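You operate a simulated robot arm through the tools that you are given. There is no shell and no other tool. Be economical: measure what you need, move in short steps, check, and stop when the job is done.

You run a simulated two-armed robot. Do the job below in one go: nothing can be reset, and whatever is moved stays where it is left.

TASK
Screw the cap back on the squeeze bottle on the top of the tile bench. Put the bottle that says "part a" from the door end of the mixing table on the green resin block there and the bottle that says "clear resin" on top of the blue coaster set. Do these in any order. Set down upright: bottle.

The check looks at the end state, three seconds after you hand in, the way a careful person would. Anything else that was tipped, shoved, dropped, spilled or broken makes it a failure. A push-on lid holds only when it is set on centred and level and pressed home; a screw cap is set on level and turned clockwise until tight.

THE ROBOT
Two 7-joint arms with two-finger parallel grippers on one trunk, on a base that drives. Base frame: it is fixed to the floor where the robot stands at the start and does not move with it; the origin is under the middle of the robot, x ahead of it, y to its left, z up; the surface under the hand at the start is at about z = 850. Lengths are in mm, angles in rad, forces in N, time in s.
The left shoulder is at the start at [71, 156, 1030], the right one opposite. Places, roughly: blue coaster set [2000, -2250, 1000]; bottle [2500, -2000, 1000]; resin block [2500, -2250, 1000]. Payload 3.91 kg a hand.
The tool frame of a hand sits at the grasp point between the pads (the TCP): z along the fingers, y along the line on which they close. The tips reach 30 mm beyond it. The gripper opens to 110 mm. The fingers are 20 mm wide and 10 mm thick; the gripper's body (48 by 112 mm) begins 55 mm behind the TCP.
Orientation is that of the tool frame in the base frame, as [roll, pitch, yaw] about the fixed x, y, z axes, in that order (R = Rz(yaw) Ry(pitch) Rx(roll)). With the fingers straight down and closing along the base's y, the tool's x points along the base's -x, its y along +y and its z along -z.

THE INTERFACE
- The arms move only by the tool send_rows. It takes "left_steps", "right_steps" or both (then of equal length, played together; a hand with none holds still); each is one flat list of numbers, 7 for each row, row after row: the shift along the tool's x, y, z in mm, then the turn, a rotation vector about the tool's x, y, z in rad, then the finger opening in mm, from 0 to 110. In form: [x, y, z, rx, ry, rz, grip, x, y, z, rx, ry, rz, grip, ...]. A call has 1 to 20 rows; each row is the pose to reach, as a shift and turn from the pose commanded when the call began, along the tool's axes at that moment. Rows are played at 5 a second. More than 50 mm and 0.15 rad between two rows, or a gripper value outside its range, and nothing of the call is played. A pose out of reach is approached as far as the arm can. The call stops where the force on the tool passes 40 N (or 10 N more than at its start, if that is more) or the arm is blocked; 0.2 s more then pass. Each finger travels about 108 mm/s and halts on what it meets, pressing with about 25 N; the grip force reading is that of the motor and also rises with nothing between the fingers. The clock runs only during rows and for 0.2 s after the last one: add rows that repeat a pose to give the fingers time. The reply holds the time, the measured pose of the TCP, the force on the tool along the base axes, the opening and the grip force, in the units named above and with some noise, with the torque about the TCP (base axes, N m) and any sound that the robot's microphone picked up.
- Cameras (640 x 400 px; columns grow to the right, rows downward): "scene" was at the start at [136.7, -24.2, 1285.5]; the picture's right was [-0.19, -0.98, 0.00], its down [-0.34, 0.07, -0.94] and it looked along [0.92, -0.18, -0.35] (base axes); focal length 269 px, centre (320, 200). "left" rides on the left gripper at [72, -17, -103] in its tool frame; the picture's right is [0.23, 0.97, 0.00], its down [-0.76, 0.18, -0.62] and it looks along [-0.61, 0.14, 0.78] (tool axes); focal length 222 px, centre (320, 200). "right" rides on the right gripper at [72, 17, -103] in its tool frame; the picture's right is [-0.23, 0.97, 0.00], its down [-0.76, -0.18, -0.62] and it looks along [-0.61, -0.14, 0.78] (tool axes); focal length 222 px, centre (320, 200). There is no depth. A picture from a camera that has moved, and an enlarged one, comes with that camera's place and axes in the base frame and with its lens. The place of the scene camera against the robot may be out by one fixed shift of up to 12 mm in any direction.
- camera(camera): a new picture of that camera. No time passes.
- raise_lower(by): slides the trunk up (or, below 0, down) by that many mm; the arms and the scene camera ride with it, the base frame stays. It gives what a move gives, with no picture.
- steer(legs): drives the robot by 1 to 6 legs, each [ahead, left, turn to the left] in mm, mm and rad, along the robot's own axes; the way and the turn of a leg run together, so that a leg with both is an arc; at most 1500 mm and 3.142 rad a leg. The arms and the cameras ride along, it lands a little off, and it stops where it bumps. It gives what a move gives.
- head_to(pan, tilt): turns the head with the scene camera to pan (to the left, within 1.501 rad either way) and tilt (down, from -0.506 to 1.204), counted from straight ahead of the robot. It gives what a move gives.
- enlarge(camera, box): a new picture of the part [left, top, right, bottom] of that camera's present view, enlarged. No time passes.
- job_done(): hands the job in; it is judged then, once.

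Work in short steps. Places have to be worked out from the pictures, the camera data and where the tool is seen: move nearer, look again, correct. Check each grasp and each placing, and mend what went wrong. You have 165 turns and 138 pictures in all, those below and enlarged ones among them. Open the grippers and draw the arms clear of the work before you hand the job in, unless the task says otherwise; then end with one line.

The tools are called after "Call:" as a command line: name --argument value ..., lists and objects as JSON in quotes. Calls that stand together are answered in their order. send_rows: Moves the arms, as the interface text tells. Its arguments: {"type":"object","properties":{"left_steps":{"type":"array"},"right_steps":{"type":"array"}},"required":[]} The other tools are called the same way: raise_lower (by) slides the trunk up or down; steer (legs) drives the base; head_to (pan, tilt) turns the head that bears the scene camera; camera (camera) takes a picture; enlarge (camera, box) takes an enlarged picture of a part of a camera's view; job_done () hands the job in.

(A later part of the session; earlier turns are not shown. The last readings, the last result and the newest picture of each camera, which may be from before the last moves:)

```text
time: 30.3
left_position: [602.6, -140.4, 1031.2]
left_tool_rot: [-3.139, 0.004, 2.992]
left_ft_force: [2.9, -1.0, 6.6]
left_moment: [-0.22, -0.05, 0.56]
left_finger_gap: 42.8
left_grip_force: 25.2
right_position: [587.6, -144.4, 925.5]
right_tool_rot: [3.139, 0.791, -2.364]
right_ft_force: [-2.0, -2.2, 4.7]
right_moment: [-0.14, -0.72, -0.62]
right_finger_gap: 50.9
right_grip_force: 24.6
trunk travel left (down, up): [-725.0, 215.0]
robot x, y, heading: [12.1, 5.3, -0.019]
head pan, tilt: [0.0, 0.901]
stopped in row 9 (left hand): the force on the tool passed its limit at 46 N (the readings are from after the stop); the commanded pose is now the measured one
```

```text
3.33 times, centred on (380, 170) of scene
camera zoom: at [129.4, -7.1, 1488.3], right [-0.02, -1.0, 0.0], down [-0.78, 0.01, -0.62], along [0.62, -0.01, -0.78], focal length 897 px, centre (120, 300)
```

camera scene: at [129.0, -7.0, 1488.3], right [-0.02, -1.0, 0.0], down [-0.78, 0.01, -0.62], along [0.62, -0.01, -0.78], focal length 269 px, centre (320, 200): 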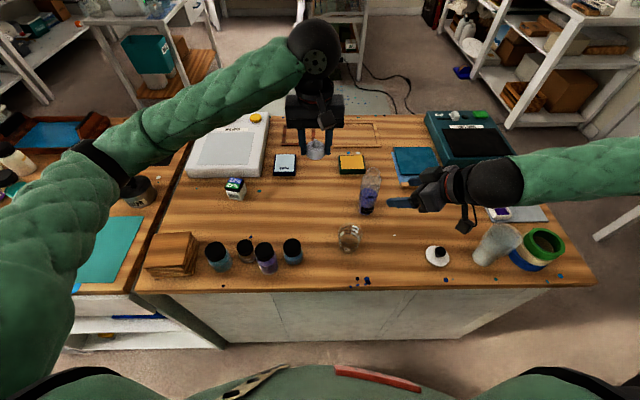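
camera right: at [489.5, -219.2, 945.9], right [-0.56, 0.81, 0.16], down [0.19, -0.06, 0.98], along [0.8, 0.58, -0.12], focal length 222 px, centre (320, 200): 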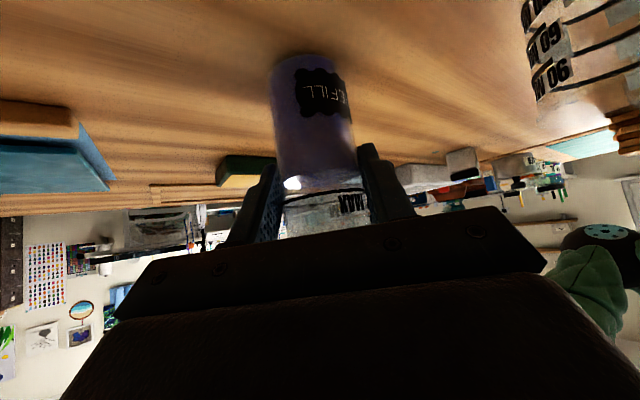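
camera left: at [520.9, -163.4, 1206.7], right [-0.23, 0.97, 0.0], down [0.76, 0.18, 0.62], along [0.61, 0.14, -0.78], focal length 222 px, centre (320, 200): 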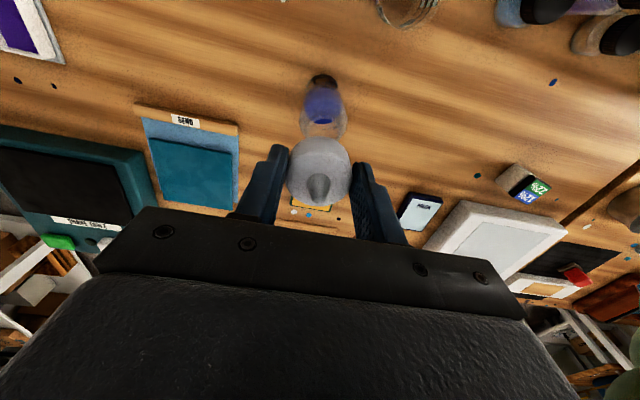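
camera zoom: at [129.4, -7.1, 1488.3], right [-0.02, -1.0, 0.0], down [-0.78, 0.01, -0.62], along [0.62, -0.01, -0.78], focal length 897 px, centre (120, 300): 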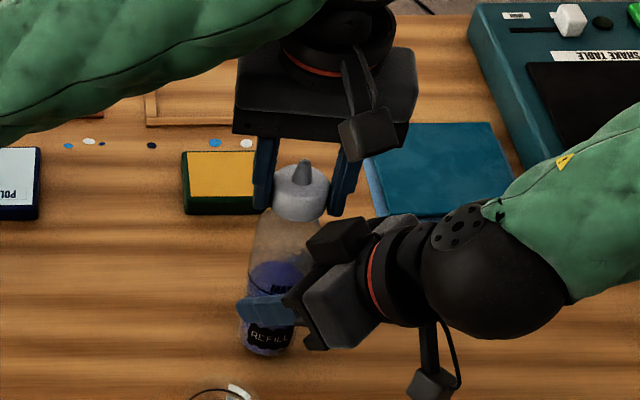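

Torque of 0.56 N·m built up: possibly tight. I'll look closely.

Call:
enlarge --camera "scene" --box '[345, 140, 405, 225]'

Call:
enlarge --camera "left" --box '[220, 60, 420, 240]'

Call:
camera --camera "right"

```text
4.71 times, centred on (375, 182) of scene
camera zoom: at [129.4, -7.1, 1488.3], right [-0.02, -1.0, 0.0], down [-0.78, 0.01, -0.62], along [0.62, -0.01, -0.78], focal length 1267 px, centre (61, 282)
```

zoom: 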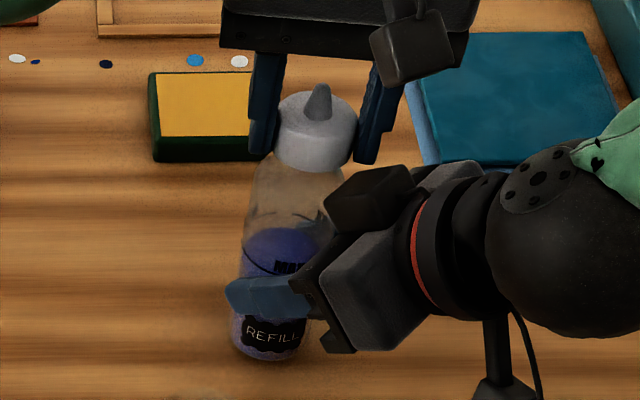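

```text
2.22 times, centred on (320, 150) of left
camera zoom: at [525.5, -146.9, 1135.9], right [-0.08, 1.0, 0.0], down [0.78, 0.06, 0.63], along [0.62, 0.05, -0.78], focal length 494 px, centre (320, 311)
```

zoom: 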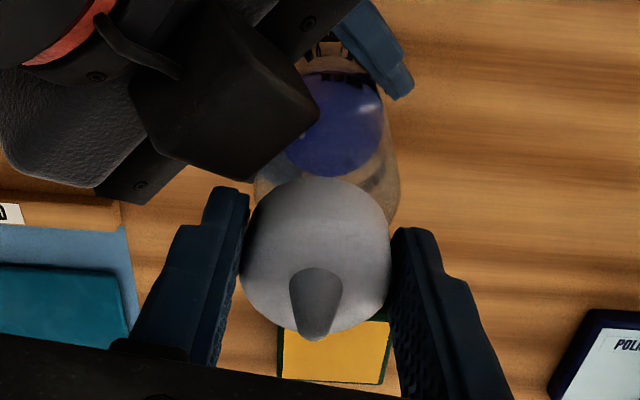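

```text
98 pictures are left
camera right: at [486.1, -218.8, 946.1], right [-0.57, 0.81, 0.16], down [0.19, -0.06, 0.98], along [0.8, 0.59, -0.12], focal length 222 px, centre (320, 200)
```

right: 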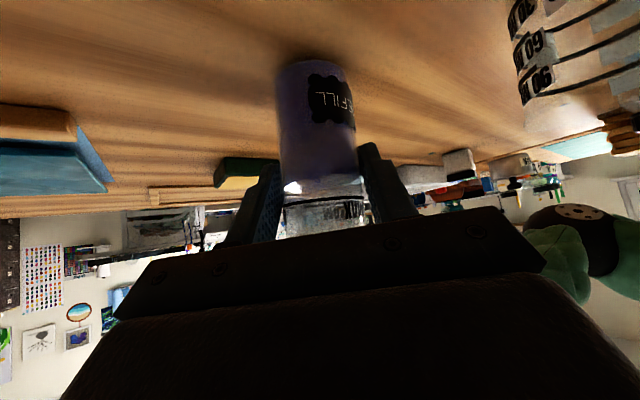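

I'll open the left fingers slightly to release stresses and see whether the cap sits level on its own.

Call:
send_rows --left_steps '[0, 0, 0, 0, 0, 0, 48, 0, 0, 0, 0, 0, 0, 64, 0, 0, 0, 0, 0, 0, 64]'

Call:
enlarge --camera "scene" --box '[345, 140, 405, 225]'

Call:
enlarge --camera "left" --box '[220, 60, 420, 240]'

```text
time: 31.1
left_position: [600.9, -140.0, 1031.6]
left_tool_rot: [3.141, 0.005, 2.992]
left_ft_force: [1.2, 0.0, 0.2]
left_moment: [-0.01, 0.01, -0.01]
left_finger_gap: 63.9
left_grip_force: 0.1
right_position: [589.6, -143.7, 923.5]
right_tool_rot: [3.137, 0.79, -2.367]
right_ft_force: [0.3, -0.7, 0.0]
right_moment: [0.01, 0.06, 0.02]
right_finger_gap: 49.1
right_grip_force: 25.5
trunk travel left (down, up): [-725.0, 215.0]
robot x, y, heading: [6.0, 2.7, -0.015]
head pan, tilt: [0.0, 0.901]
```

```text
4.71 times, centred on (375, 182) of scene
camera zoom: at [129.9, -7.0, 1488.2], right [-0.02, -1.0, 0.0], down [-0.78, 0.01, -0.62], along [0.62, -0.01, -0.78], focal length 1267 px, centre (61, 282)
```

zoom: 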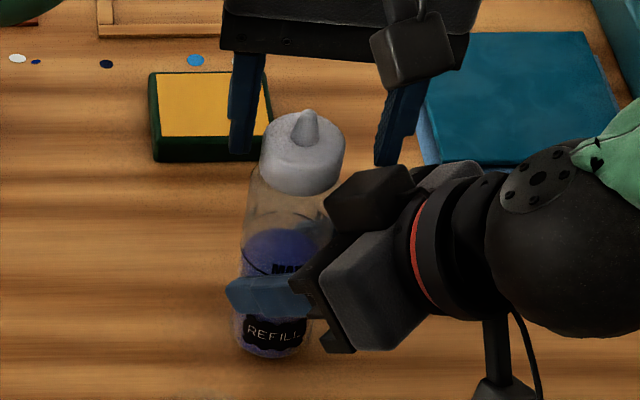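

```text
2.22 times, centred on (320, 150) of left
camera zoom: at [525.3, -146.9, 1135.0], right [-0.08, 1.0, 0.0], down [0.78, 0.06, 0.63], along [0.62, 0.05, -0.78], focal length 494 px, centre (320, 311)
```

zoom: 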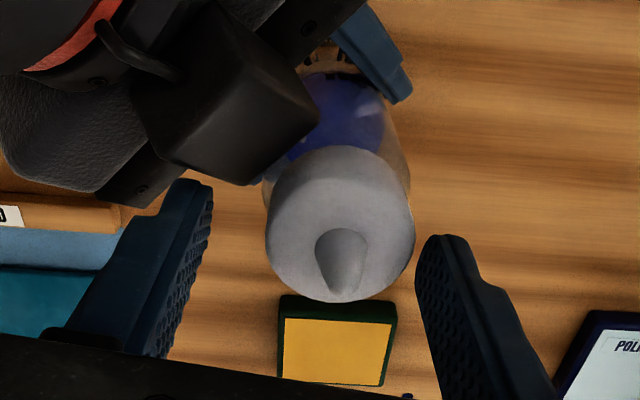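

When released, the bottle sprang back to about (590.5,-136) with the cap on, apparently level. I'll recentre the left hand on it, ratchet back counter-clockwise with fingers open, and check.

Call:
send_rows --left_steps '[9, 3.5, 0, 0, 0, 0, 60, 9, 3.5, 0, 0, 0, -0.14, 56, 9, 3.5, 0, 0, 0, -0.28, 56, 9, 3.5, 0, 0, 0, -0.42, 56, 9, 3.5, 0, 0, 0, -0.56, 56, 9, 3.5, 0, 0, 0, -0.7, 56, 9, 3.5, 0, 0, 0, -0.84, 56, 9, 3.5, 0, 0, 0, -0.98, 56, 9, 3.5, 0, 0, 0, -1.12, 56, 9, 3.5, 0, 0, 0, -1.2, 56, 9, 3.5, 0, 0, 0, -1.2, 56]'

Call:
enlarge --camera "left" --box '[220, 60, 420, 240]'

Call:
enlarge --camera "scene" --box '[345, 140, 405, 225]'

```text
time: 31.5
left_position: [597.6, -135.9, 1030.4]
left_tool_rot: [-3.141, 0.009, 3.006]
left_ft_force: [6.0, -12.0, -1.2]
left_moment: [-0.37, -0.06, 0.32]
left_finger_gap: 61.5
left_grip_force: 5.8
right_position: [583.6, -142.4, 923.7]
right_tool_rot: [3.134, 0.787, -2.362]
right_ft_force: [-6.5, 12.6, -0.5]
right_moment: [-0.92, -0.55, -0.12]
right_finger_gap: 49.4
right_grip_force: 24.6
trunk travel left (down, up): [-725.0, 215.0]
robot x, y, heading: [6.1, 1.1, -0.018]
head pan, tilt: [0.0, 0.901]
stopped in row 2 (left hand): the force on the tool passed its limit at 46 N (the readings are from after the stop); the commanded pose is now the measured one
```

```text
2.22 times, centred on (320, 150) of left
camera zoom: at [521.2, -143.1, 1134.9], right [-0.09, 1.0, 0.0], down [0.77, 0.07, 0.63], along [0.63, 0.05, -0.78], focal length 494 px, centre (320, 311)
```

zoom: 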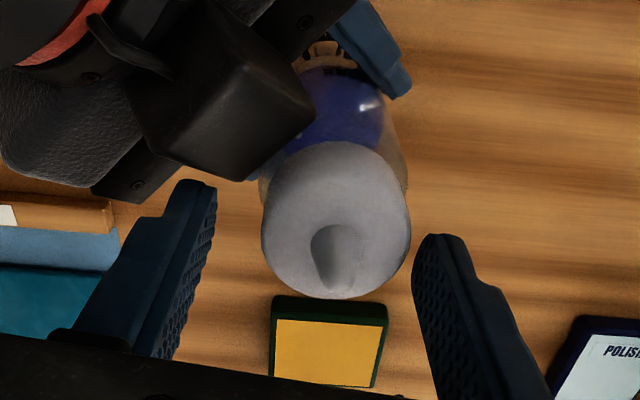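

```text
4.71 times, centred on (375, 182) of scene
camera zoom: at [129.9, -6.7, 1488.2], right [-0.02, -1.0, 0.0], down [-0.78, 0.01, -0.62], along [0.62, -0.01, -0.78], focal length 1267 px, centre (61, 282)
```

zoom: 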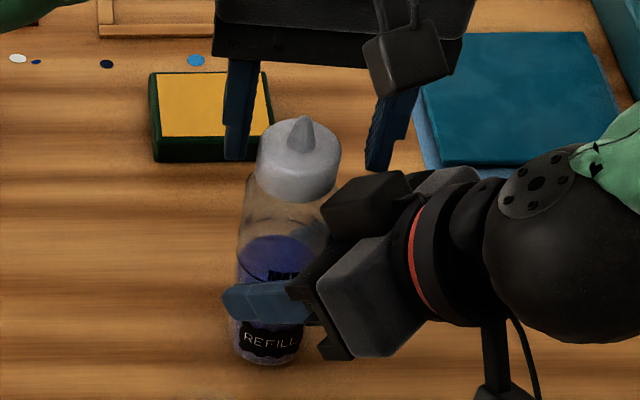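

The left finger's outer side met the right gripper's body: the right hand is too steep. I'll lift the left hand off, then regrip the bottle with the right hand at a flatter angle.

Call:
send_rows --left_steps '[-2, 5, 0, 0, 0, 0, 62, -2, 5, -10, 0, 0, 0, 66, -2, 5, -40, 0, 0, 0, 66, -2, 5, -80, 0, 0, 0, 66, -2, 5, -110, 0, 0, 0, 66, -2, 5, -110, 0, 0, 0, 66]'

Call:
enlarge --camera "scene" --box '[345, 140, 405, 225]'

Call:
enlarge --camera "left" --box '[220, 40, 420, 220]'

```text
time: 32.9
left_position: [598.6, -132.1, 1141.6]
left_tool_rot: [-3.141, 0.007, 3.006]
left_ft_force: [-0.2, -0.2, 0.2]
left_moment: [0.02, 0.01, -0.01]
left_finger_gap: 65.8
left_grip_force: 0.0
right_position: [584.5, -141.5, 923.2]
right_tool_rot: [3.134, 0.787, -2.363]
right_ft_force: [0.0, -0.3, 0.1]
right_moment: [0.0, 0.02, 0.0]
right_finger_gap: 49.2
right_grip_force: 25.0
trunk travel left (down, up): [-725.0, 215.0]
robot x, y, heading: [7.7, 4.5, -0.016]
head pan, tilt: [0.0, 0.901]
```

```text
4.71 times, centred on (375, 182) of scene
camera zoom: at [130.4, -6.8, 1488.2], right [-0.02, -1.0, 0.0], down [-0.78, 0.01, -0.62], along [0.62, -0.01, -0.78], focal length 1267 px, centre (61, 282)
```

zoom: 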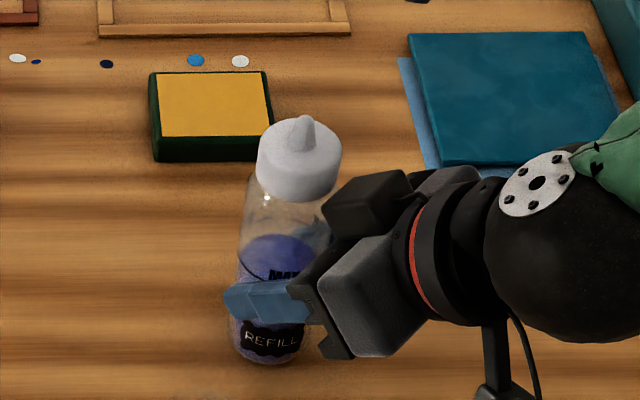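

```text
2.22 times, centred on (320, 130) of left
camera zoom: at [522.5, -138.4, 1245.0], right [-0.09, 1.0, 0.0], down [0.77, 0.07, 0.63], along [0.63, 0.06, -0.78], focal length 494 px, centre (320, 356)
```

zoom: 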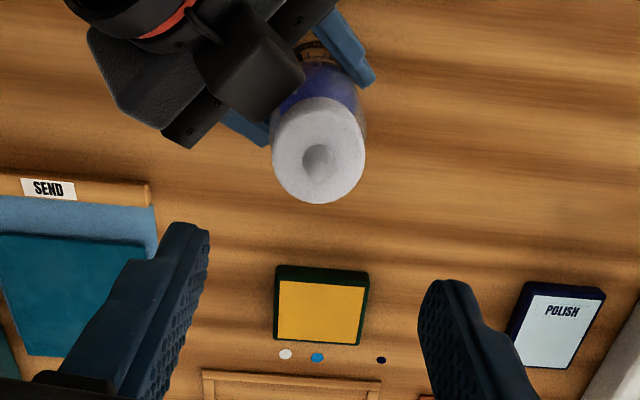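

Cap stays on the neck. Release the bottle with the right hand and back off along its axis.

Call:
send_rows --right_steps '[0, 0, 0, 0, 0, 0, 70, 0, 0, 0, 0, 0, 0, 84, 0, 0, -40, 0, 0, 0, 84, 0, 0, -80, 0, 0, 0, 84, 0, 0, -110, 0, 0, 0, 84, 0, 0, -110, 0, 0, 0, 84]'

Call:
enlarge --camera "scene" --box '[335, 140, 415, 225]'

Call:
enlarge --camera "left" --box '[220, 0, 420, 180]'

```text
time: 34.3
left_position: [598.9, -131.9, 1141.5]
left_tool_rot: [-3.14, 0.008, 3.003]
left_ft_force: [0.0, -0.8, -0.2]
left_moment: [-0.01, 0.01, 0.02]
left_finger_gap: 66.2
left_grip_force: 0.1
right_position: [533.4, -198.2, 999.1]
right_tool_rot: [3.13, 0.788, -2.363]
right_ft_force: [-0.8, 0.2, -0.7]
right_moment: [0.01, -0.01, 0.0]
right_finger_gap: 83.9
right_grip_force: 0.1
right hand out of reach, approached as far as the arm can: row 5, 6
trunk travel left (down, up): [-725.0, 215.0]
robot x, y, heading: [10.5, 4.2, -0.012]
head pan, tilt: [0.0, 0.901]
```

```text
4.71 times, centred on (375, 182) of scene
camera zoom: at [130.5, -7.1, 1488.1], right [-0.02, -1.0, 0.0], down [-0.78, 0.01, -0.62], along [0.62, -0.01, -0.78], focal length 1267 px, centre (61, 282)
```

zoom: 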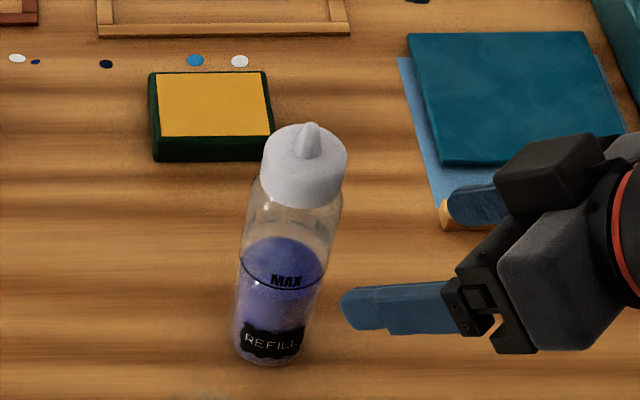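

```text
2.22 times, centred on (320, 90) of left
camera zoom: at [522.5, -138.8, 1244.8], right [-0.09, 1.0, 0.0], down [0.77, 0.07, 0.63], along [0.63, 0.06, -0.78], focal length 494 px, centre (320, 444)
```

zoom: 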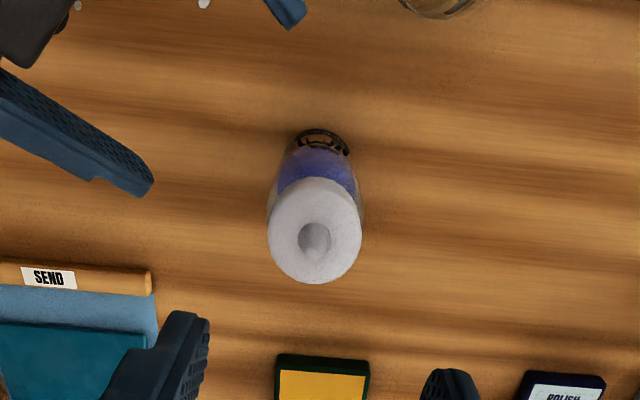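

Cap looks level and low on the neck, but that torque may have come from the hands colliding, so I'll tighten again. Re-tilt the right hand to 25° below horizontal at a pre-grasp.

Call:
send_rows --right_steps '[13, 2, 5, 0, -0.12, 0, 84, 26, 4, 10, 0, -0.24, 0, 84, 39, 6.6, 13.8, 0, -0.35, 0, 84, 39, 6.6, 13.8, 0, -0.35, 0, 84]'

Call:
camera --camera "right"

```text
time: 35.3
left_position: [597.2, -132.4, 1141.2]
left_tool_rot: [-3.141, 0.009, 3.003]
left_ft_force: [-0.2, -0.2, -0.1]
left_moment: [0.03, -0.01, 0.02]
left_finger_gap: 66.0
left_grip_force: 0.1
right_position: [515.6, -207.9, 962.9]
right_tool_rot: [3.125, 1.138, -2.374]
right_ft_force: [0.0, -0.2, 0.7]
right_moment: [-0.01, -0.05, -0.02]
right_finger_gap: 83.9
right_grip_force: 0.1
trunk travel left (down, up): [-725.0, 215.0]
robot x, y, heading: [13.1, 1.6, -0.021]
head pan, tilt: [0.0, 0.901]
```

```text
89 pictures are left
camera right: at [413.9, -283.1, 941.1], right [-0.62, 0.76, 0.21], down [-0.04, -0.3, 0.95], along [0.78, 0.58, 0.22], focal length 222 px, centre (320, 200)
```

right: 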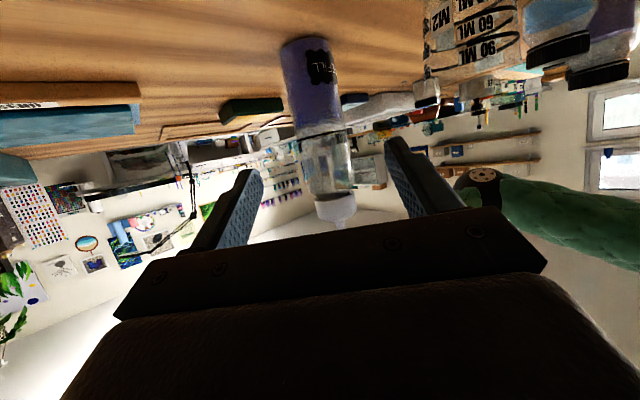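

Bottle is ~5 mm to tool +y and ~112 mm ahead. Advance and close.

Call:
send_rows --right_steps '[0, 5, 10, 0, 0, 0, 84, 0, 5, 50, 0, 0, 0, 84, 0, 5, 90, 0, 0, 0, 84, 0, 5, 111, 0, 0, 0, 84, 0, 5, 111, 0, 0, 0, 84]'

Call:
camera --camera "right"

Call:
enlarge --camera "scene" --box '[335, 140, 415, 225]'

```text
time: 36.5
left_position: [599.5, -130.3, 1140.8]
left_tool_rot: [-3.14, 0.006, 3.006]
left_ft_force: [-0.2, -0.5, -0.5]
left_moment: [0.0, 0.01, 0.0]
left_finger_gap: 65.9
left_grip_force: 0.1
right_position: [584.5, -140.3, 932.0]
right_tool_rot: [3.126, 1.136, -2.37]
right_ft_force: [-0.9, 0.4, 0.0]
right_moment: [0.01, -0.02, 0.01]
right_finger_gap: 84.0
right_grip_force: 0.0
right hand out of reach, approached as far as the arm can: row 3, 4, 5
trunk travel left (down, up): [-725.0, 215.0]
robot x, y, heading: [7.9, 4.2, -0.019]
head pan, tilt: [0.0, 0.901]
```

```text
88 pictures are left
camera right: at [483.6, -215.8, 910.5], right [-0.62, 0.76, 0.21], down [-0.04, -0.3, 0.95], along [0.78, 0.58, 0.22], focal length 222 px, centre (320, 200)
```

right: 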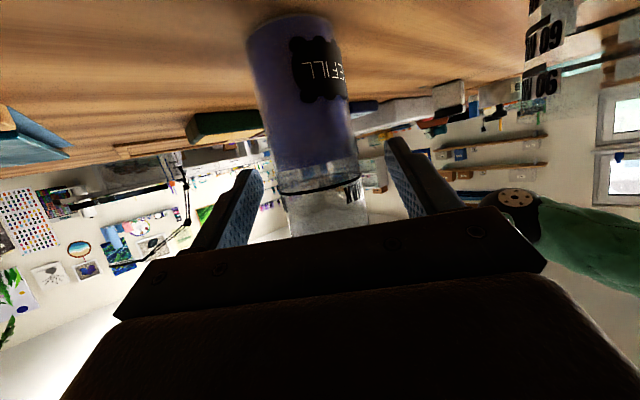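

```text
4.71 times, centred on (375, 182) of scene
camera zoom: at [130.4, -6.3, 1488.2], right [-0.02, -1.0, 0.0], down [-0.78, 0.01, -0.62], along [0.62, -0.01, -0.78], focal length 1267 px, centre (61, 282)
```

zoom: 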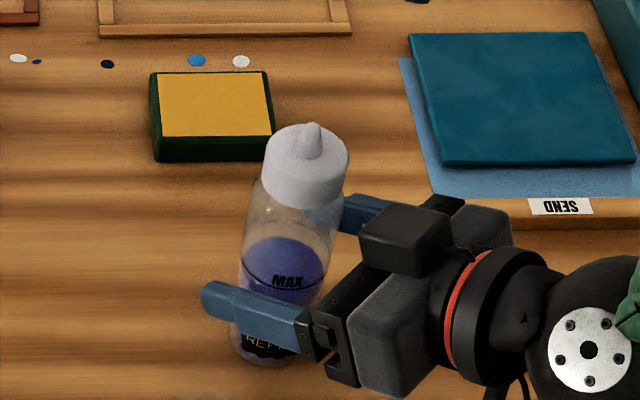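

Arm limit stopped it at z≈932 in a good position around the bottle. Close.

Call:
send_rows --right_steps '[0, 0, 0, 0, 0, 0, 60, 0, 0, 0, 0, 0, 0, 40, 0, 0, 0, 0, 0, 0, 40, 0, 0, 0, 0, 0, 0, 40]'

Call:
enlarge --camera "scene" --box '[335, 140, 415, 225]'

Call:
enlarge --camera "left" --box '[220, 0, 420, 180]'

```text
time: 37.5
left_position: [599.6, -131.0, 1141.9]
left_tool_rot: [-3.141, 0.009, 3.006]
left_ft_force: [-0.5, -0.3, -1.0]
left_moment: [-0.02, -0.01, 0.02]
left_finger_gap: 65.9
left_grip_force: 0.1
right_position: [584.3, -141.3, 932.1]
right_tool_rot: [3.125, 1.139, -2.371]
right_ft_force: [0.4, 0.5, 1.1]
right_moment: [0.11, -0.08, 0.02]
right_finger_gap: 48.9
right_grip_force: 25.1
trunk travel left (down, up): [-725.0, 215.0]
robot x, y, heading: [5.9, 3.1, -0.019]
head pan, tilt: [0.0, 0.901]
```

```text
4.71 times, centred on (375, 182) of scene
camera zoom: at [129.8, -6.9, 1488.3], right [-0.02, -1.0, 0.0], down [-0.78, 0.01, -0.62], along [0.62, -0.01, -0.78], focal length 1267 px, centre (61, 282)
```

zoom: 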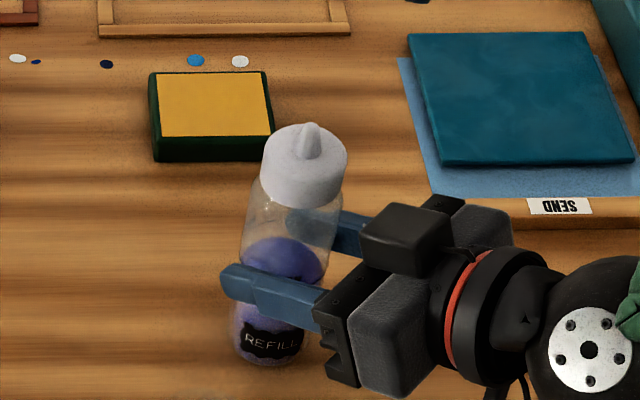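

```text
2.22 times, centred on (320, 90) of left
camera zoom: at [522.0, -138.5, 1245.1], right [-0.09, 1.0, 0.0], down [0.77, 0.07, 0.63], along [0.63, 0.06, -0.78], focal length 494 px, centre (320, 444)
```

zoom: 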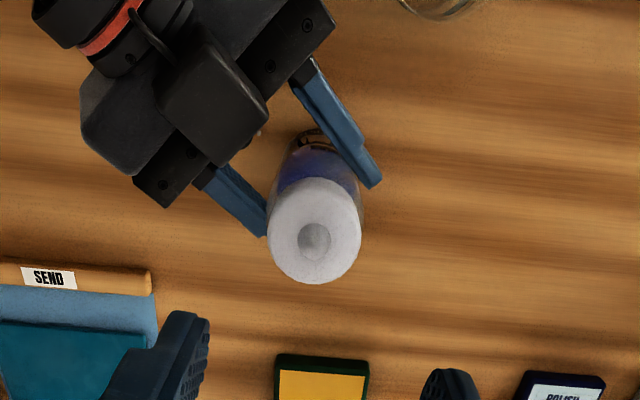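

Bottle held with good clearance. Now level the left hand, centre over the cap at (588,-134), turn it counter-clockwise 1.3 rad, and descend to ~1085.

Call:
send_rows --left_steps '[7.6, -3.8, 10, 0, 0.008, -0.14, 60, 7.6, -3.8, 20, 0, 0.008, -0.28, 60, 7.6, -3.8, 30, 0, 0.008, -0.42, 60, 7.6, -3.8, 40, 0, 0.008, -0.56, 60, 7.6, -3.8, 50, 0, 0.008, -0.7, 60, 7.6, -3.8, 55, 0, 0.008, -0.84, 60, 7.6, -3.8, 55, 0, 0.008, -0.98, 60, 7.6, -3.8, 55, 0, 0.008, -1.12, 60, 7.6, -3.8, 55, 0, 0.008, -1.26, 60, 7.6, -3.8, 55, 0, 0.008, -1.3, 60, 7.6, -3.8, 55, 0, 0.008, -1.3, 60]'

Call:
enlarge --camera "left" --box '[220, 30, 420, 210]'

```text
time: 39.9
left_position: [590.9, -133.1, 1085.1]
left_tool_rot: [-3.137, -0.004, -1.976]
left_ft_force: [0.1, 0.5, -0.1]
left_moment: [0.02, -0.01, -0.02]
left_finger_gap: 60.0
left_grip_force: 0.0
right_position: [584.2, -141.5, 932.7]
right_tool_rot: [3.124, 1.138, -2.369]
right_ft_force: [1.2, 1.1, 1.9]
right_moment: [0.05, -0.04, 0.07]
right_finger_gap: 49.0
right_grip_force: 25.3
trunk travel left (down, up): [-725.0, 215.0]
robot x, y, heading: [9.5, 1.3, -0.019]
head pan, tilt: [0.0, 0.901]
```

```text
2.22 times, centred on (320, 120) of left
camera zoom: at [576.7, -207.1, 1190.5], right [-0.98, 0.18, 0.0], down [0.14, 0.77, 0.62], along [0.11, 0.61, -0.79], focal length 494 px, centre (320, 378)
```

zoom: 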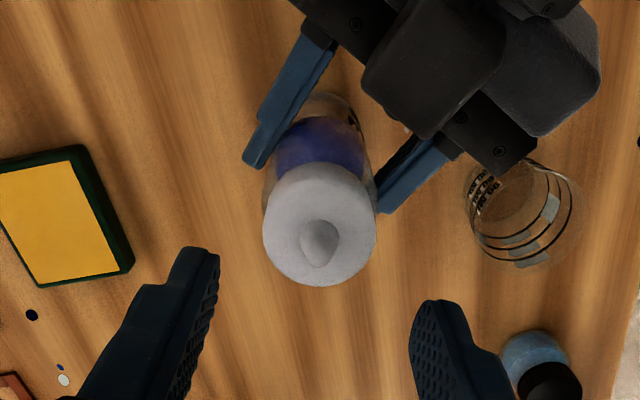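

Nearly centred (shift 2.5 mm). Descend around the cap to z≈1033 with open fingers, then close.

Call:
send_rows --left_steps '[2.5, -0.5, 15, 0, 0, 0, 60, 2.5, -0.5, 30, 0, 0, 0, 60, 2.5, -0.5, 42, 0, 0, 0, 60, 2.5, -0.5, 52, 0, 0, 0, 60, 2.5, -0.5, 52, 0, 0, 0, 60]'

Call:
enlarge --camera "left" --box '[220, 60, 420, 240]'

Call:
enlarge --camera "scene" --box '[335, 120, 415, 225]'

```text
time: 41.1
left_position: [591.4, -135.2, 1033.8]
left_tool_rot: [-3.139, -0.005, -1.98]
left_ft_force: [0.1, -0.3, 0.3]
left_moment: [0.01, 0.0, -0.04]
left_finger_gap: 60.2
left_grip_force: 0.1
right_position: [584.8, -142.2, 932.2]
right_tool_rot: [3.127, 1.137, -2.371]
right_ft_force: [-1.0, 0.5, 2.9]
right_moment: [-0.01, -0.05, 0.02]
right_finger_gap: 49.3
right_grip_force: 24.9
trunk travel left (down, up): [-725.0, 215.0]
robot x, y, heading: [7.2, 2.6, -0.016]
head pan, tilt: [0.0, 0.901]
```

```text
2.22 times, centred on (320, 150) of left
camera zoom: at [576.0, -209.3, 1138.9], right [-0.98, 0.18, 0.0], down [0.14, 0.77, 0.62], along [0.11, 0.61, -0.79], focal length 494 px, centre (320, 311)
```

zoom: 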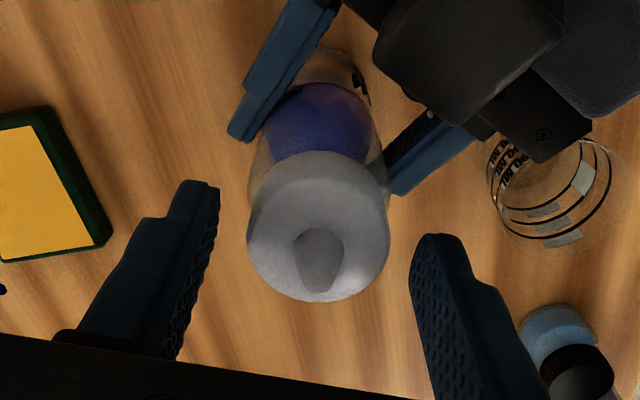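

```text
3.81 times, centred on (375, 172) of scene
camera zoom: at [129.8, -7.0, 1488.3], right [-0.02, -1.0, 0.0], down [-0.78, 0.01, -0.62], along [0.62, -0.01, -0.78], focal length 1025 px, centre (110, 305)
```

zoom: 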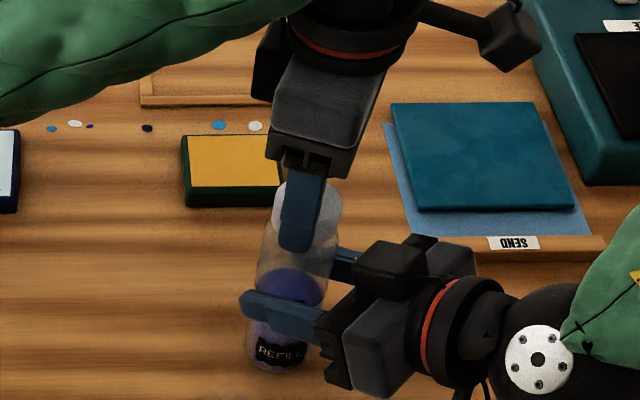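

Cap is ~4 mm further along tool x and slightly lower. Correct and close on it.

Call:
send_rows --left_steps '[4.3, -1.5, 2.5, 0, 0, 0, 60, 4.3, -1.5, 2.5, 0, 0, 0, 46, 4.3, -1.5, 2.5, 0, 0, 0, 30, 4.3, -1.5, 2.5, 0, 0, 0, 30, 4.3, -1.5, 2.5, 0, 0, 0, 30]'

Call:
enlarge --camera "left" --box '[220, 60, 420, 240]'

```text
time: 42.3
left_position: [590.6, -139.5, 1031.0]
left_tool_rot: [-3.139, -0.005, -1.979]
left_ft_force: [-9.3, 3.2, 0.7]
left_moment: [0.14, 0.39, 0.07]
left_finger_gap: 41.7
left_grip_force: 25.4
right_position: [584.7, -142.1, 931.5]
right_tool_rot: [3.126, 1.138, -2.37]
right_ft_force: [10.2, -4.1, 1.9]
right_moment: [0.1, 0.38, -0.09]
right_finger_gap: 49.3
right_grip_force: 24.7
trunk travel left (down, up): [-725.0, 215.0]
robot x, y, heading: [12.7, 2.0, -0.017]
head pan, tilt: [0.0, 0.901]
```

```text
2.22 times, centred on (320, 150) of left
camera zoom: at [575.6, -213.8, 1136.4], right [-0.98, 0.18, 0.0], down [0.14, 0.77, 0.62], along [0.11, 0.61, -0.79], focal length 494 px, centre (320, 311)
```

zoom: 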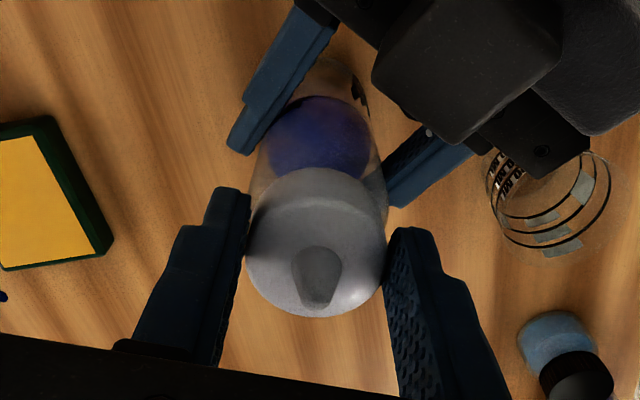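

Some side load from the grip; relieve it by 1 mm and turn clockwise.

Call:
send_rows --left_steps '[0, 1, 0, 0, 0, 0, 30, 0, 1, 0.2, 0, 0, 0.14, 30, 0, 1, 0.3, 0, 0, 0.28, 30, 0, 1, 0.4, 0, 0, 0.42, 30, 0, 1, 0.5, 0, 0, 0.56, 30, 0, 1, 0.6, 0, 0, 0.7, 30]'

```text
time: 43.7
left_position: [589.8, -139.6, 1031.5]
left_tool_rot: [-3.137, 0.0, -2.681]
left_ft_force: [-16.9, 25.1, 15.9]
left_moment: [1.11, 0.94, 0.16]
left_finger_gap: 41.7
left_grip_force: 24.7
right_position: [585.5, -143.1, 931.9]
right_tool_rot: [3.13, 1.136, -2.371]
right_ft_force: [22.8, -28.7, 0.7]
right_moment: [0.87, -0.02, -0.36]
right_finger_gap: 49.9
right_grip_force: 24.6
trunk travel left (down, up): [-725.0, 215.0]
robot x, y, heading: [12.0, 6.2, -0.017]
head pan, tilt: [0.0, 0.901]
```

It turned freely (0.16 N·m) but side load built up along the closing line. I'll shift ~2 mm along tool y to relieve, and look.

Call:
send_rows --left_steps '[0, 1, 0, 0, 0, 0, 30, 0, 2, 0, 0, 0, 0, 30, 0, 2, 0, 0, 0, 0, 30]'

Call:
enlarge --camera "left" --box '[220, 60, 420, 240]'

Call:
enlarge --camera "scene" --box '[335, 120, 415, 225]'

```text
time: 44.5
left_position: [589.2, -137.9, 1031.6]
left_tool_rot: [-3.134, -0.002, -2.678]
left_ft_force: [-11.8, 10.2, 17.8]
left_moment: [0.29, 0.28, 0.04]
left_finger_gap: 41.8
left_grip_force: 24.9
right_position: [583.6, -141.2, 933.3]
right_tool_rot: [3.125, 1.137, -2.371]
right_ft_force: [13.5, -16.5, -2.6]
right_moment: [-0.02, 0.51, -0.26]
right_finger_gap: 49.7
right_grip_force: 25.5
trunk travel left (down, up): [-725.0, 215.0]
robot x, y, heading: [9.8, 1.4, -0.017]
head pan, tilt: [0.0, 0.901]
```

```text
2.22 times, centred on (320, 150) of left
camera zoom: at [529.4, -186.6, 1135.7], right [-0.64, 0.77, -0.01], down [0.6, 0.5, 0.62], along [0.48, 0.39, -0.78], focal length 494 px, centre (320, 311)
```

zoom: 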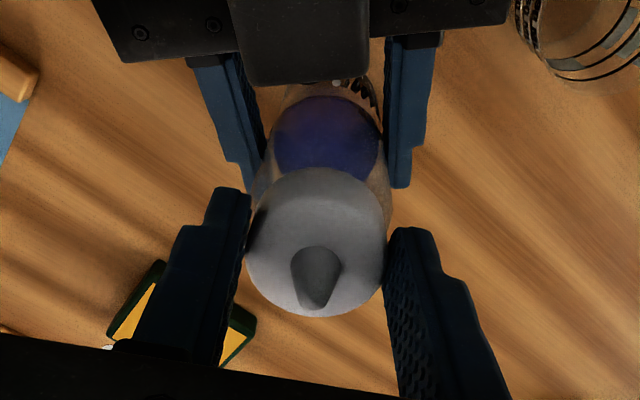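

```text
3.81 times, centred on (375, 172) of scene
camera zoom: at [129.2, -7.3, 1488.3], right [-0.02, -1.0, 0.0], down [-0.78, 0.01, -0.62], along [0.62, -0.01, -0.78], focal length 1025 px, centre (110, 305)
```

zoom: 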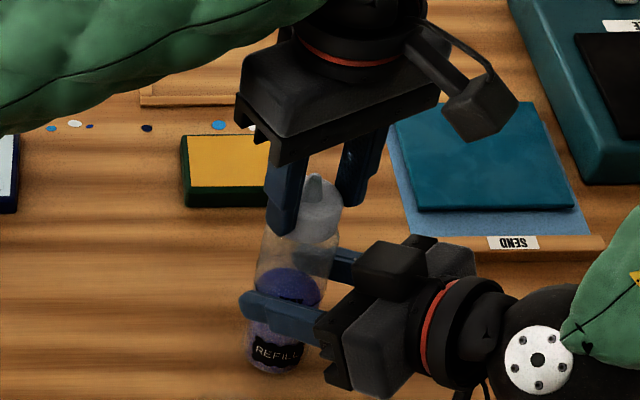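

Side force halved; shift a bit more and continue turning clockwise.

Call:
send_rows --left_steps '[0.5, 1.3, 0, 0, 0, 0, 30, 0.5, 1.3, 0, 0, 0, 0.1, 30, 0.5, 1.3, 0.1, 0, 0, 0.22, 30, 0.5, 1.3, 0.2, 0, 0, 0.34, 30, 0.5, 1.3, 0.3, 0, 0, 0.46, 30, 0.5, 1.3, 0.4, 0, 0, 0.58, 30, 0.5, 1.3, 0.4, 0, 0, 0.7, 30]'

Call:
enlarge --camera "scene" --box '[335, 120, 415, 225]'

```text
time: 46.1
left_position: [588.8, -137.7, 1030.0]
left_tool_rot: [-3.138, 0.004, 2.903]
left_ft_force: [-5.8, 26.2, 9.3]
left_moment: [1.07, 0.34, 0.15]
left_finger_gap: 41.9
left_grip_force: 25.0
right_position: [584.1, -142.8, 933.2]
right_tool_rot: [3.127, 1.138, -2.37]
right_ft_force: [5.1, -33.0, 0.9]
right_moment: [0.71, 0.17, -0.38]
right_finger_gap: 49.8
right_grip_force: 24.8
trunk travel left (down, up): [-725.0, 215.0]
robot x, y, heading: [9.8, 3.0, -0.018]
head pan, tilt: [0.0, 0.901]
```

```text
3.81 times, centred on (375, 172) of scene
camera zoom: at [128.9, -7.3, 1488.4], right [-0.02, -1.0, 0.0], down [-0.78, 0.01, -0.62], along [0.62, -0.01, -0.78], focal length 1025 px, centre (110, 305)
```

zoom: 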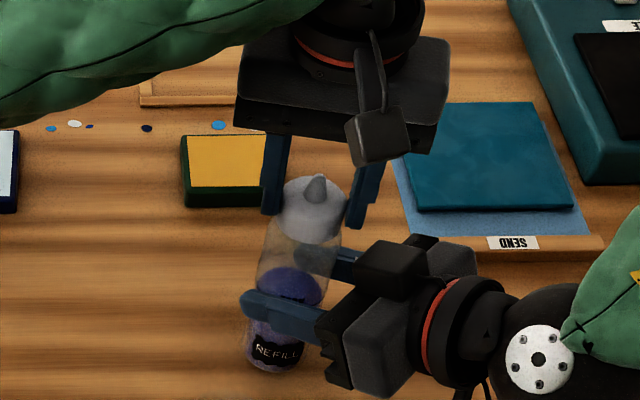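

Bottle label isn't rotating, so the cap is turning on the thread (now z=1030). Relieve again and keep turning, pivoting about the cap's true centre.

Call:
send_rows --left_steps '[0, 1, 0, 0, 0, 0, 30, 0, 2.2, 0, 0, 0, 0, 30, 0.3, 2.2, 0.1, 0, 0, 0.13, 30, 0.6, 2.3, 0.2, 0, 0, 0.26, 30, 0.9, 2.4, 0.3, 0, 0, 0.39, 30, 1.2, 2.5, 0.4, 0, 0, 0.52, 30, 1.5, 2.7, 0.5, 0, 0, 0.65, 30, 1.8, 2.9, 0.6, 0, 0, 0.78, 30]'

```text
time: 47.9
left_position: [587.2, -132.9, 1031.3]
left_tool_rot: [-3.14, 0.006, 2.125]
left_ft_force: [4.8, 12.7, 1.1]
left_moment: [0.59, -0.22, 0.05]
left_finger_gap: 41.8
left_grip_force: 25.3
right_position: [584.7, -140.5, 933.5]
right_tool_rot: [3.127, 1.135, -2.369]
right_ft_force: [-8.4, -11.9, 5.2]
right_moment: [0.75, 0.02, -0.1]
right_finger_gap: 49.1
right_grip_force: 24.8
trunk travel left (down, up): [-725.0, 215.0]
robot x, y, heading: [10.6, 1.7, -0.02]
head pan, tilt: [0.0, 0.901]
```

Torque still tiny and vertical force ~0. I'll press down gently (~20 N) and continue turning to see whether it bites.

Call:
send_rows --left_steps '[0, 1, 1, 0, 0, 0, 30, 0, 1.5, 2, 0, 0, 0, 30, 0.3, 1.5, 2.2, 0, 0, 0.13, 30, 0.6, 1.6, 2.4, 0, 0, 0.26, 30, 0.9, 1.7, 2.5, 0, 0, 0.39, 30, 1.2, 1.8, 2.6, 0, 0, 0.52, 30, 1.5, 2, 2.7, 0, 0, 0.65, 30]'

Call:
enlarge --camera "scene" --box '[335, 120, 415, 225]'

Call:
enlarge --camera "left" --box '[220, 60, 420, 240]'

```text
time: 49.5
left_position: [587.7, -131.3, 1028.9]
left_tool_rot: [3.136, 0.006, 1.476]
left_ft_force: [17.4, -2.9, 29.3]
left_moment: [-0.35, -0.76, 0.05]
left_finger_gap: 41.9
left_grip_force: 25.8
right_position: [583.3, -141.2, 932.9]
right_tool_rot: [3.127, 1.137, -2.37]
right_ft_force: [-18.5, 6.8, -10.3]
right_moment: [-0.1, -0.47, 0.08]
right_finger_gap: 48.7
right_grip_force: 25.2
trunk travel left (down, up): [-725.0, 215.0]
robot x, y, heading: [8.0, 2.2, -0.014]
head pan, tilt: [0.0, 0.901]
```

```text
3.81 times, centred on (375, 172) of scene
camera zoom: at [128.7, -6.3, 1488.4], right [-0.02, -1.0, 0.0], down [-0.78, 0.01, -0.62], along [0.62, -0.01, -0.78], focal length 1025 px, centre (110, 305)
```

zoom: 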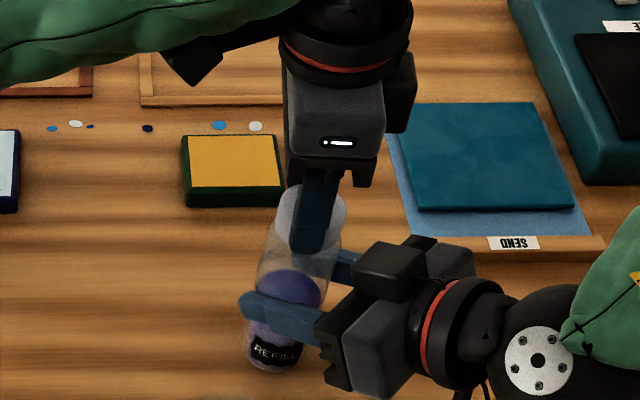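

```text
2.22 times, centred on (320, 150) of left
camera zoom: at [575.9, -58.0, 1132.1], right [0.99, 0.13, 0.0], down [0.1, -0.77, 0.63], along [0.09, -0.62, -0.78], focal length 494 px, centre (320, 311)
```

zoom: 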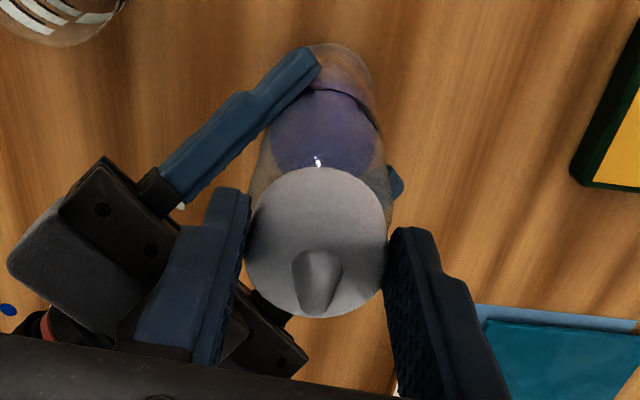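

Still turning at low torque, z down to 1029. Continue turning with the pressure on.

Call:
send_rows --left_steps '[0, 1, 0, 0, 0, 0, 30, 0.2, 1.5, 0, 0, 0, 0.13, 30, 0.5, 1.5, 0.2, 0, 0, 0.26, 30, 0.8, 1.5, 0.4, 0, 0, 0.39, 30, 1.1, 1.6, 0.6, 0, 0, 0.52, 30, 1.4, 1.7, 0.7, 0, 0, 0.65, 30, 1.7, 1.9, 0.8, 0, 0, 0.78, 30, 1.9, 2.1, 0.9, 0, 0, 0.91, 30]'

```text
time: 51.3
left_position: [589.8, -131.1, 1025.8]
left_tool_rot: [3.136, 0.005, 0.56]
left_ft_force: [15.1, -21.4, 19.7]
left_moment: [-0.89, -0.72, 0.48]
left_finger_gap: 40.6
left_grip_force: 25.0
right_position: [585.5, -141.8, 933.0]
right_tool_rot: [3.127, 1.135, -2.369]
right_ft_force: [-18.6, 22.3, -14.0]
right_moment: [-1.14, -0.34, -0.19]
right_finger_gap: 51.1
right_grip_force: 25.0
trunk travel left (down, up): [-725.0, 215.0]
robot x, y, heading: [10.2, 5.9, -0.019]
head pan, tilt: [0.0, 0.901]
```

It's biting: z fell to 1025.8 and torque rose to 0.48. Relieve side load and turn a bit further.

Call:
send_rows --left_steps '[0, 1, 0, 0, 0, 0, 30, 0, 2.2, 0, 0, 0, 0, 30, 0.3, 2.2, 0.1, 0, 0, 0.12, 30, 0.6, 2.2, 0.2, 0, 0, 0.24, 30, 0.8, 2.3, 0.3, 0, 0, 0.36, 30, 1, 2.4, 0.4, 0, 0, 0.48, 30]'

Call:
enlarge --camera "scene" --box '[335, 120, 415, 225]'

```text
time: 52.7
left_position: [592.9, -130.3, 1027.5]
left_tool_rot: [3.132, -0.001, 0.082]
left_ft_force: [19.2, -23.8, 19.7]
left_moment: [-0.91, -0.67, 0.65]
left_finger_gap: 38.2
left_grip_force: 25.0
right_position: [582.9, -139.1, 933.2]
right_tool_rot: [3.126, 1.137, -2.367]
right_ft_force: [-21.1, 27.9, -7.8]
right_moment: [-0.9, -0.7, -0.29]
right_finger_gap: 52.1
right_grip_force: 25.1
trunk travel left (down, up): [-725.0, 215.0]
robot x, y, heading: [8.6, 4.4, -0.014]
head pan, tilt: [0.0, 0.901]
```

```text
3.81 times, centred on (375, 172) of scene
camera zoom: at [129.1, -6.1, 1488.4], right [-0.02, -1.0, 0.0], down [-0.78, 0.01, -0.62], along [0.62, -0.01, -0.78], focal length 1025 px, centre (110, 305)
```

zoom: 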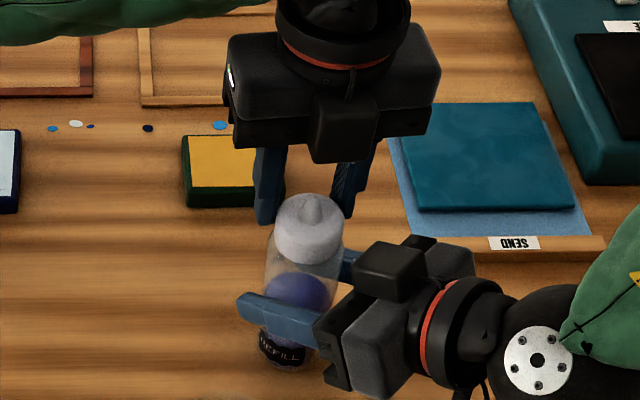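

The fingers are slipping round the cap (38 mm gap) and the bottle is being dragged: probably tight. Release the cap with the left hand and look.

Call:
send_rows --left_steps '[0, 0, 0, 0, 0, 0, 45, 0, 0, 0, 0, 0, 0, 64, 0, 0, -4, 0, 0, 0, 70, 0, 0, -4, 0, 0, 0, 70]'

Call:
enlarge --camera "scene" --box '[335, 120, 415, 225]'

Call:
camera --camera "right"

```text
time: 53.7
left_position: [592.6, -132.0, 1029.3]
left_tool_rot: [3.137, 0.0, 0.084]
left_ft_force: [0.1, 0.1, -0.3]
left_moment: [0.01, 0.04, -0.02]
left_finger_gap: 69.8
left_grip_force: 0.1
right_position: [584.6, -142.6, 931.2]
right_tool_rot: [3.125, 1.135, -2.37]
right_ft_force: [1.1, -0.4, -1.8]
right_moment: [0.01, 0.0, -0.01]
right_finger_gap: 49.4
right_grip_force: 25.0
trunk travel left (down, up): [-725.0, 215.0]
robot x, y, heading: [9.7, 0.7, -0.019]
head pan, tilt: [0.0, 0.901]
```

```text
3.81 times, centred on (375, 172) of scene
camera zoom: at [130.1, -7.0, 1488.2], right [-0.02, -1.0, 0.0], down [-0.78, 0.01, -0.62], along [0.62, -0.01, -0.78], focal length 1025 px, centre (110, 305)
```

zoom: 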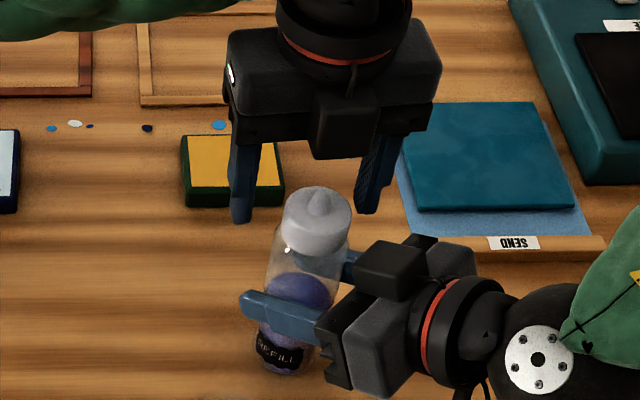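

```text
73 pictures are left
camera right: at [483.3, -216.7, 910.4], right [-0.62, 0.76, 0.21], down [-0.04, -0.3, 0.95], along [0.78, 0.58, 0.22], focal length 222 px, centre (320, 200)
```

right: 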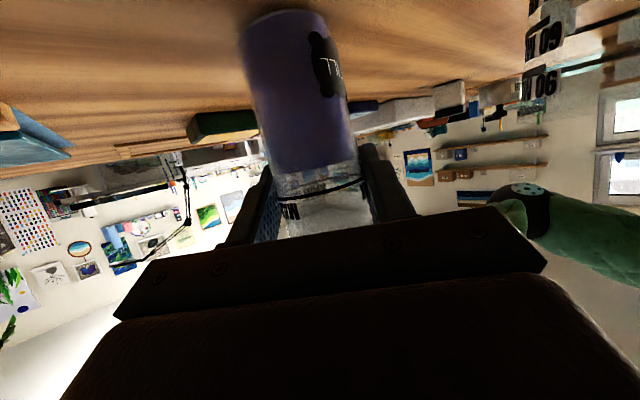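

The bottle itself turned in the right grip at 0.65 N·m, so the cap is tight, and it sits lower on the shoulder. Lift the left hand away, then release the bottle and back the right hand off.

Call:
send_rows --left_steps '[0, 0, -40, 0, 0, 0, 70, 0, 0, -80, 0, 0, 0, 70, 0, 0, -120, 0, 0, 0, 70, 0, 0, -160, 0, 0, 0, 70, 0, 0, -200, 0, 0, 0, 70, 0, 0, -240, 0, 0, 0, 70, 0, 0, -280, 0, 0, 0, 70]'

Call:
send_rows --right_steps '[0, 0, 0, 0, 0, 0, 70, 0, 0, 0, 0, 0, 0, 84, 0, 0, -40, 0, 0, 0, 84, 0, 0, -80, 0, 0, 0, 84, 0, 0, -120, 0, 0, 0, 84, -40, 0, -140, 0, 0, 0, 84, -80, 0, -140, 0, 0, 0, 84, -120, 0, -140, 0, 0, 0, 84, -160, 0, -140, 0, 0, 0, 84]'

Call:
enlarge --camera "scene" --box '[335, 120, 415, 225]'

```text
time: 55.3
left_position: [590.6, -131.4, 1308.8]
left_tool_rot: [3.137, -0.002, 0.085]
left_ft_force: [0.0, 0.3, 0.4]
left_moment: [0.0, -0.04, 0.01]
left_finger_gap: 69.9
left_grip_force: 0.1
right_position: [583.9, -141.8, 932.2]
right_tool_rot: [3.127, 1.138, -2.371]
right_ft_force: [-0.4, -0.4, -2.2]
right_moment: [-0.01, 0.02, 0.02]
right_finger_gap: 49.6
right_grip_force: 24.7
trunk travel left (down, up): [-725.0, 215.0]
robot x, y, heading: [10.0, 0.6, -0.013]
head pan, tilt: [0.0, 0.901]
```

```text
time: 57.3
left_position: [589.8, -129.4, 1308.2]
left_tool_rot: [3.133, 0.0, 0.085]
left_ft_force: [-0.3, -0.3, -0.6]
left_moment: [-0.02, 0.04, 0.02]
left_finger_gap: 70.1
left_grip_force: 0.0
right_position: [579.2, -189.3, 1131.1]
right_tool_rot: [3.126, 1.136, -2.369]
right_ft_force: [0.6, 0.9, -0.6]
right_moment: [-0.04, 0.01, -0.01]
right_finger_gap: 83.7
right_grip_force: 0.0
right hand out of reach, approached as far as the arm can: row 5, 6, 7, 8, 9
trunk travel left (down, up): [-725.0, 215.0]
robot x, y, heading: [11.5, 0.5, -0.023]
head pan, tilt: [0.0, 0.901]
```

```text
3.81 times, centred on (375, 172) of scene
camera zoom: at [129.7, -4.8, 1488.1], right [-0.02, -1.0, 0.0], down [-0.78, 0.01, -0.62], along [0.62, -0.01, -0.78], focal length 1025 px, centre (110, 305)
```

zoom: 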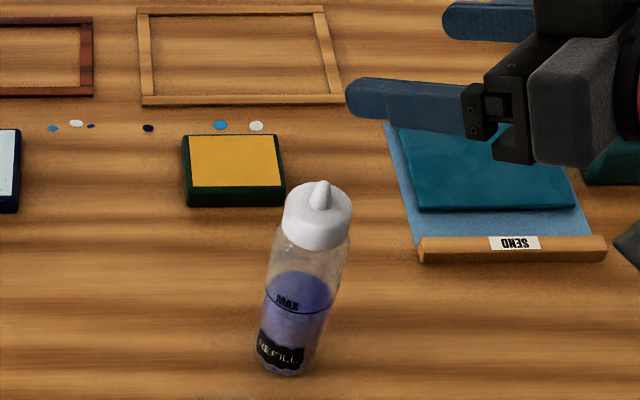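

Squeeze bottle is capped and standing. Now raise the right hand with a straight-down tool for travel, and look towards the mixing bench.

Call:
send_rows --right_steps '[-20, 0, -15, 0, 0.14, 0, 84, -40, 0, -30, 0, 0.28, 0, 84, -60, 0, -45, 0, 0.42, 0, 84, -80, 0, -60, 0, 0.56, 0, 84, -100, 0, -75, 0, 0.7, 0, 84, -120, 0, -90, 0, 0.84, 0, 84, -140, 0, -100, 0, 0.98, 0, 84, -160, 0, -100, 0, 1.135, 0, 84]'

Call:
head_to --pan -0.8 --tilt 0.35

Call:
camera --camera "scene"

```text
refused: row 8 steps farther than a row can; nothing moved
```

```text
time: 58.5
left_position: [590.5, -130.5, 1307.9]
left_tool_rot: [3.136, -0.001, 0.083]
left_ft_force: [0.8, 0.1, 0.3]
left_moment: [-0.01, 0.01, -0.03]
left_finger_gap: 70.2
left_grip_force: 0.1
right_position: [579.7, -189.3, 1131.4]
right_tool_rot: [3.124, 1.137, -2.369]
right_ft_force: [0.9, 0.0, -1.2]
right_moment: [0.02, 0.0, 0.02]
right_finger_gap: 83.9
right_grip_force: 0.1
trunk travel left (down, up): [-725.0, 215.0]
robot x, y, heading: [5.1, 2.5, -0.016]
head pan, tilt: [-0.799, 0.351]
```

```text
71 pictures are left
camera scene: at [118.3, -73.4, 1535.7], right [-0.73, -0.69, 0.0], down [-0.24, 0.25, -0.94], along [0.64, -0.68, -0.34], focal length 269 px, centre (320, 200)
```

scene: 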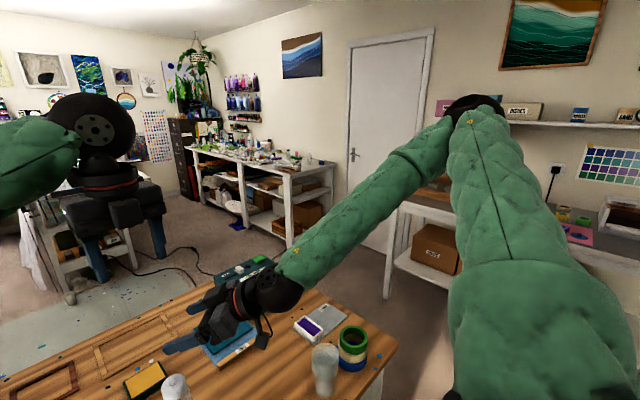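

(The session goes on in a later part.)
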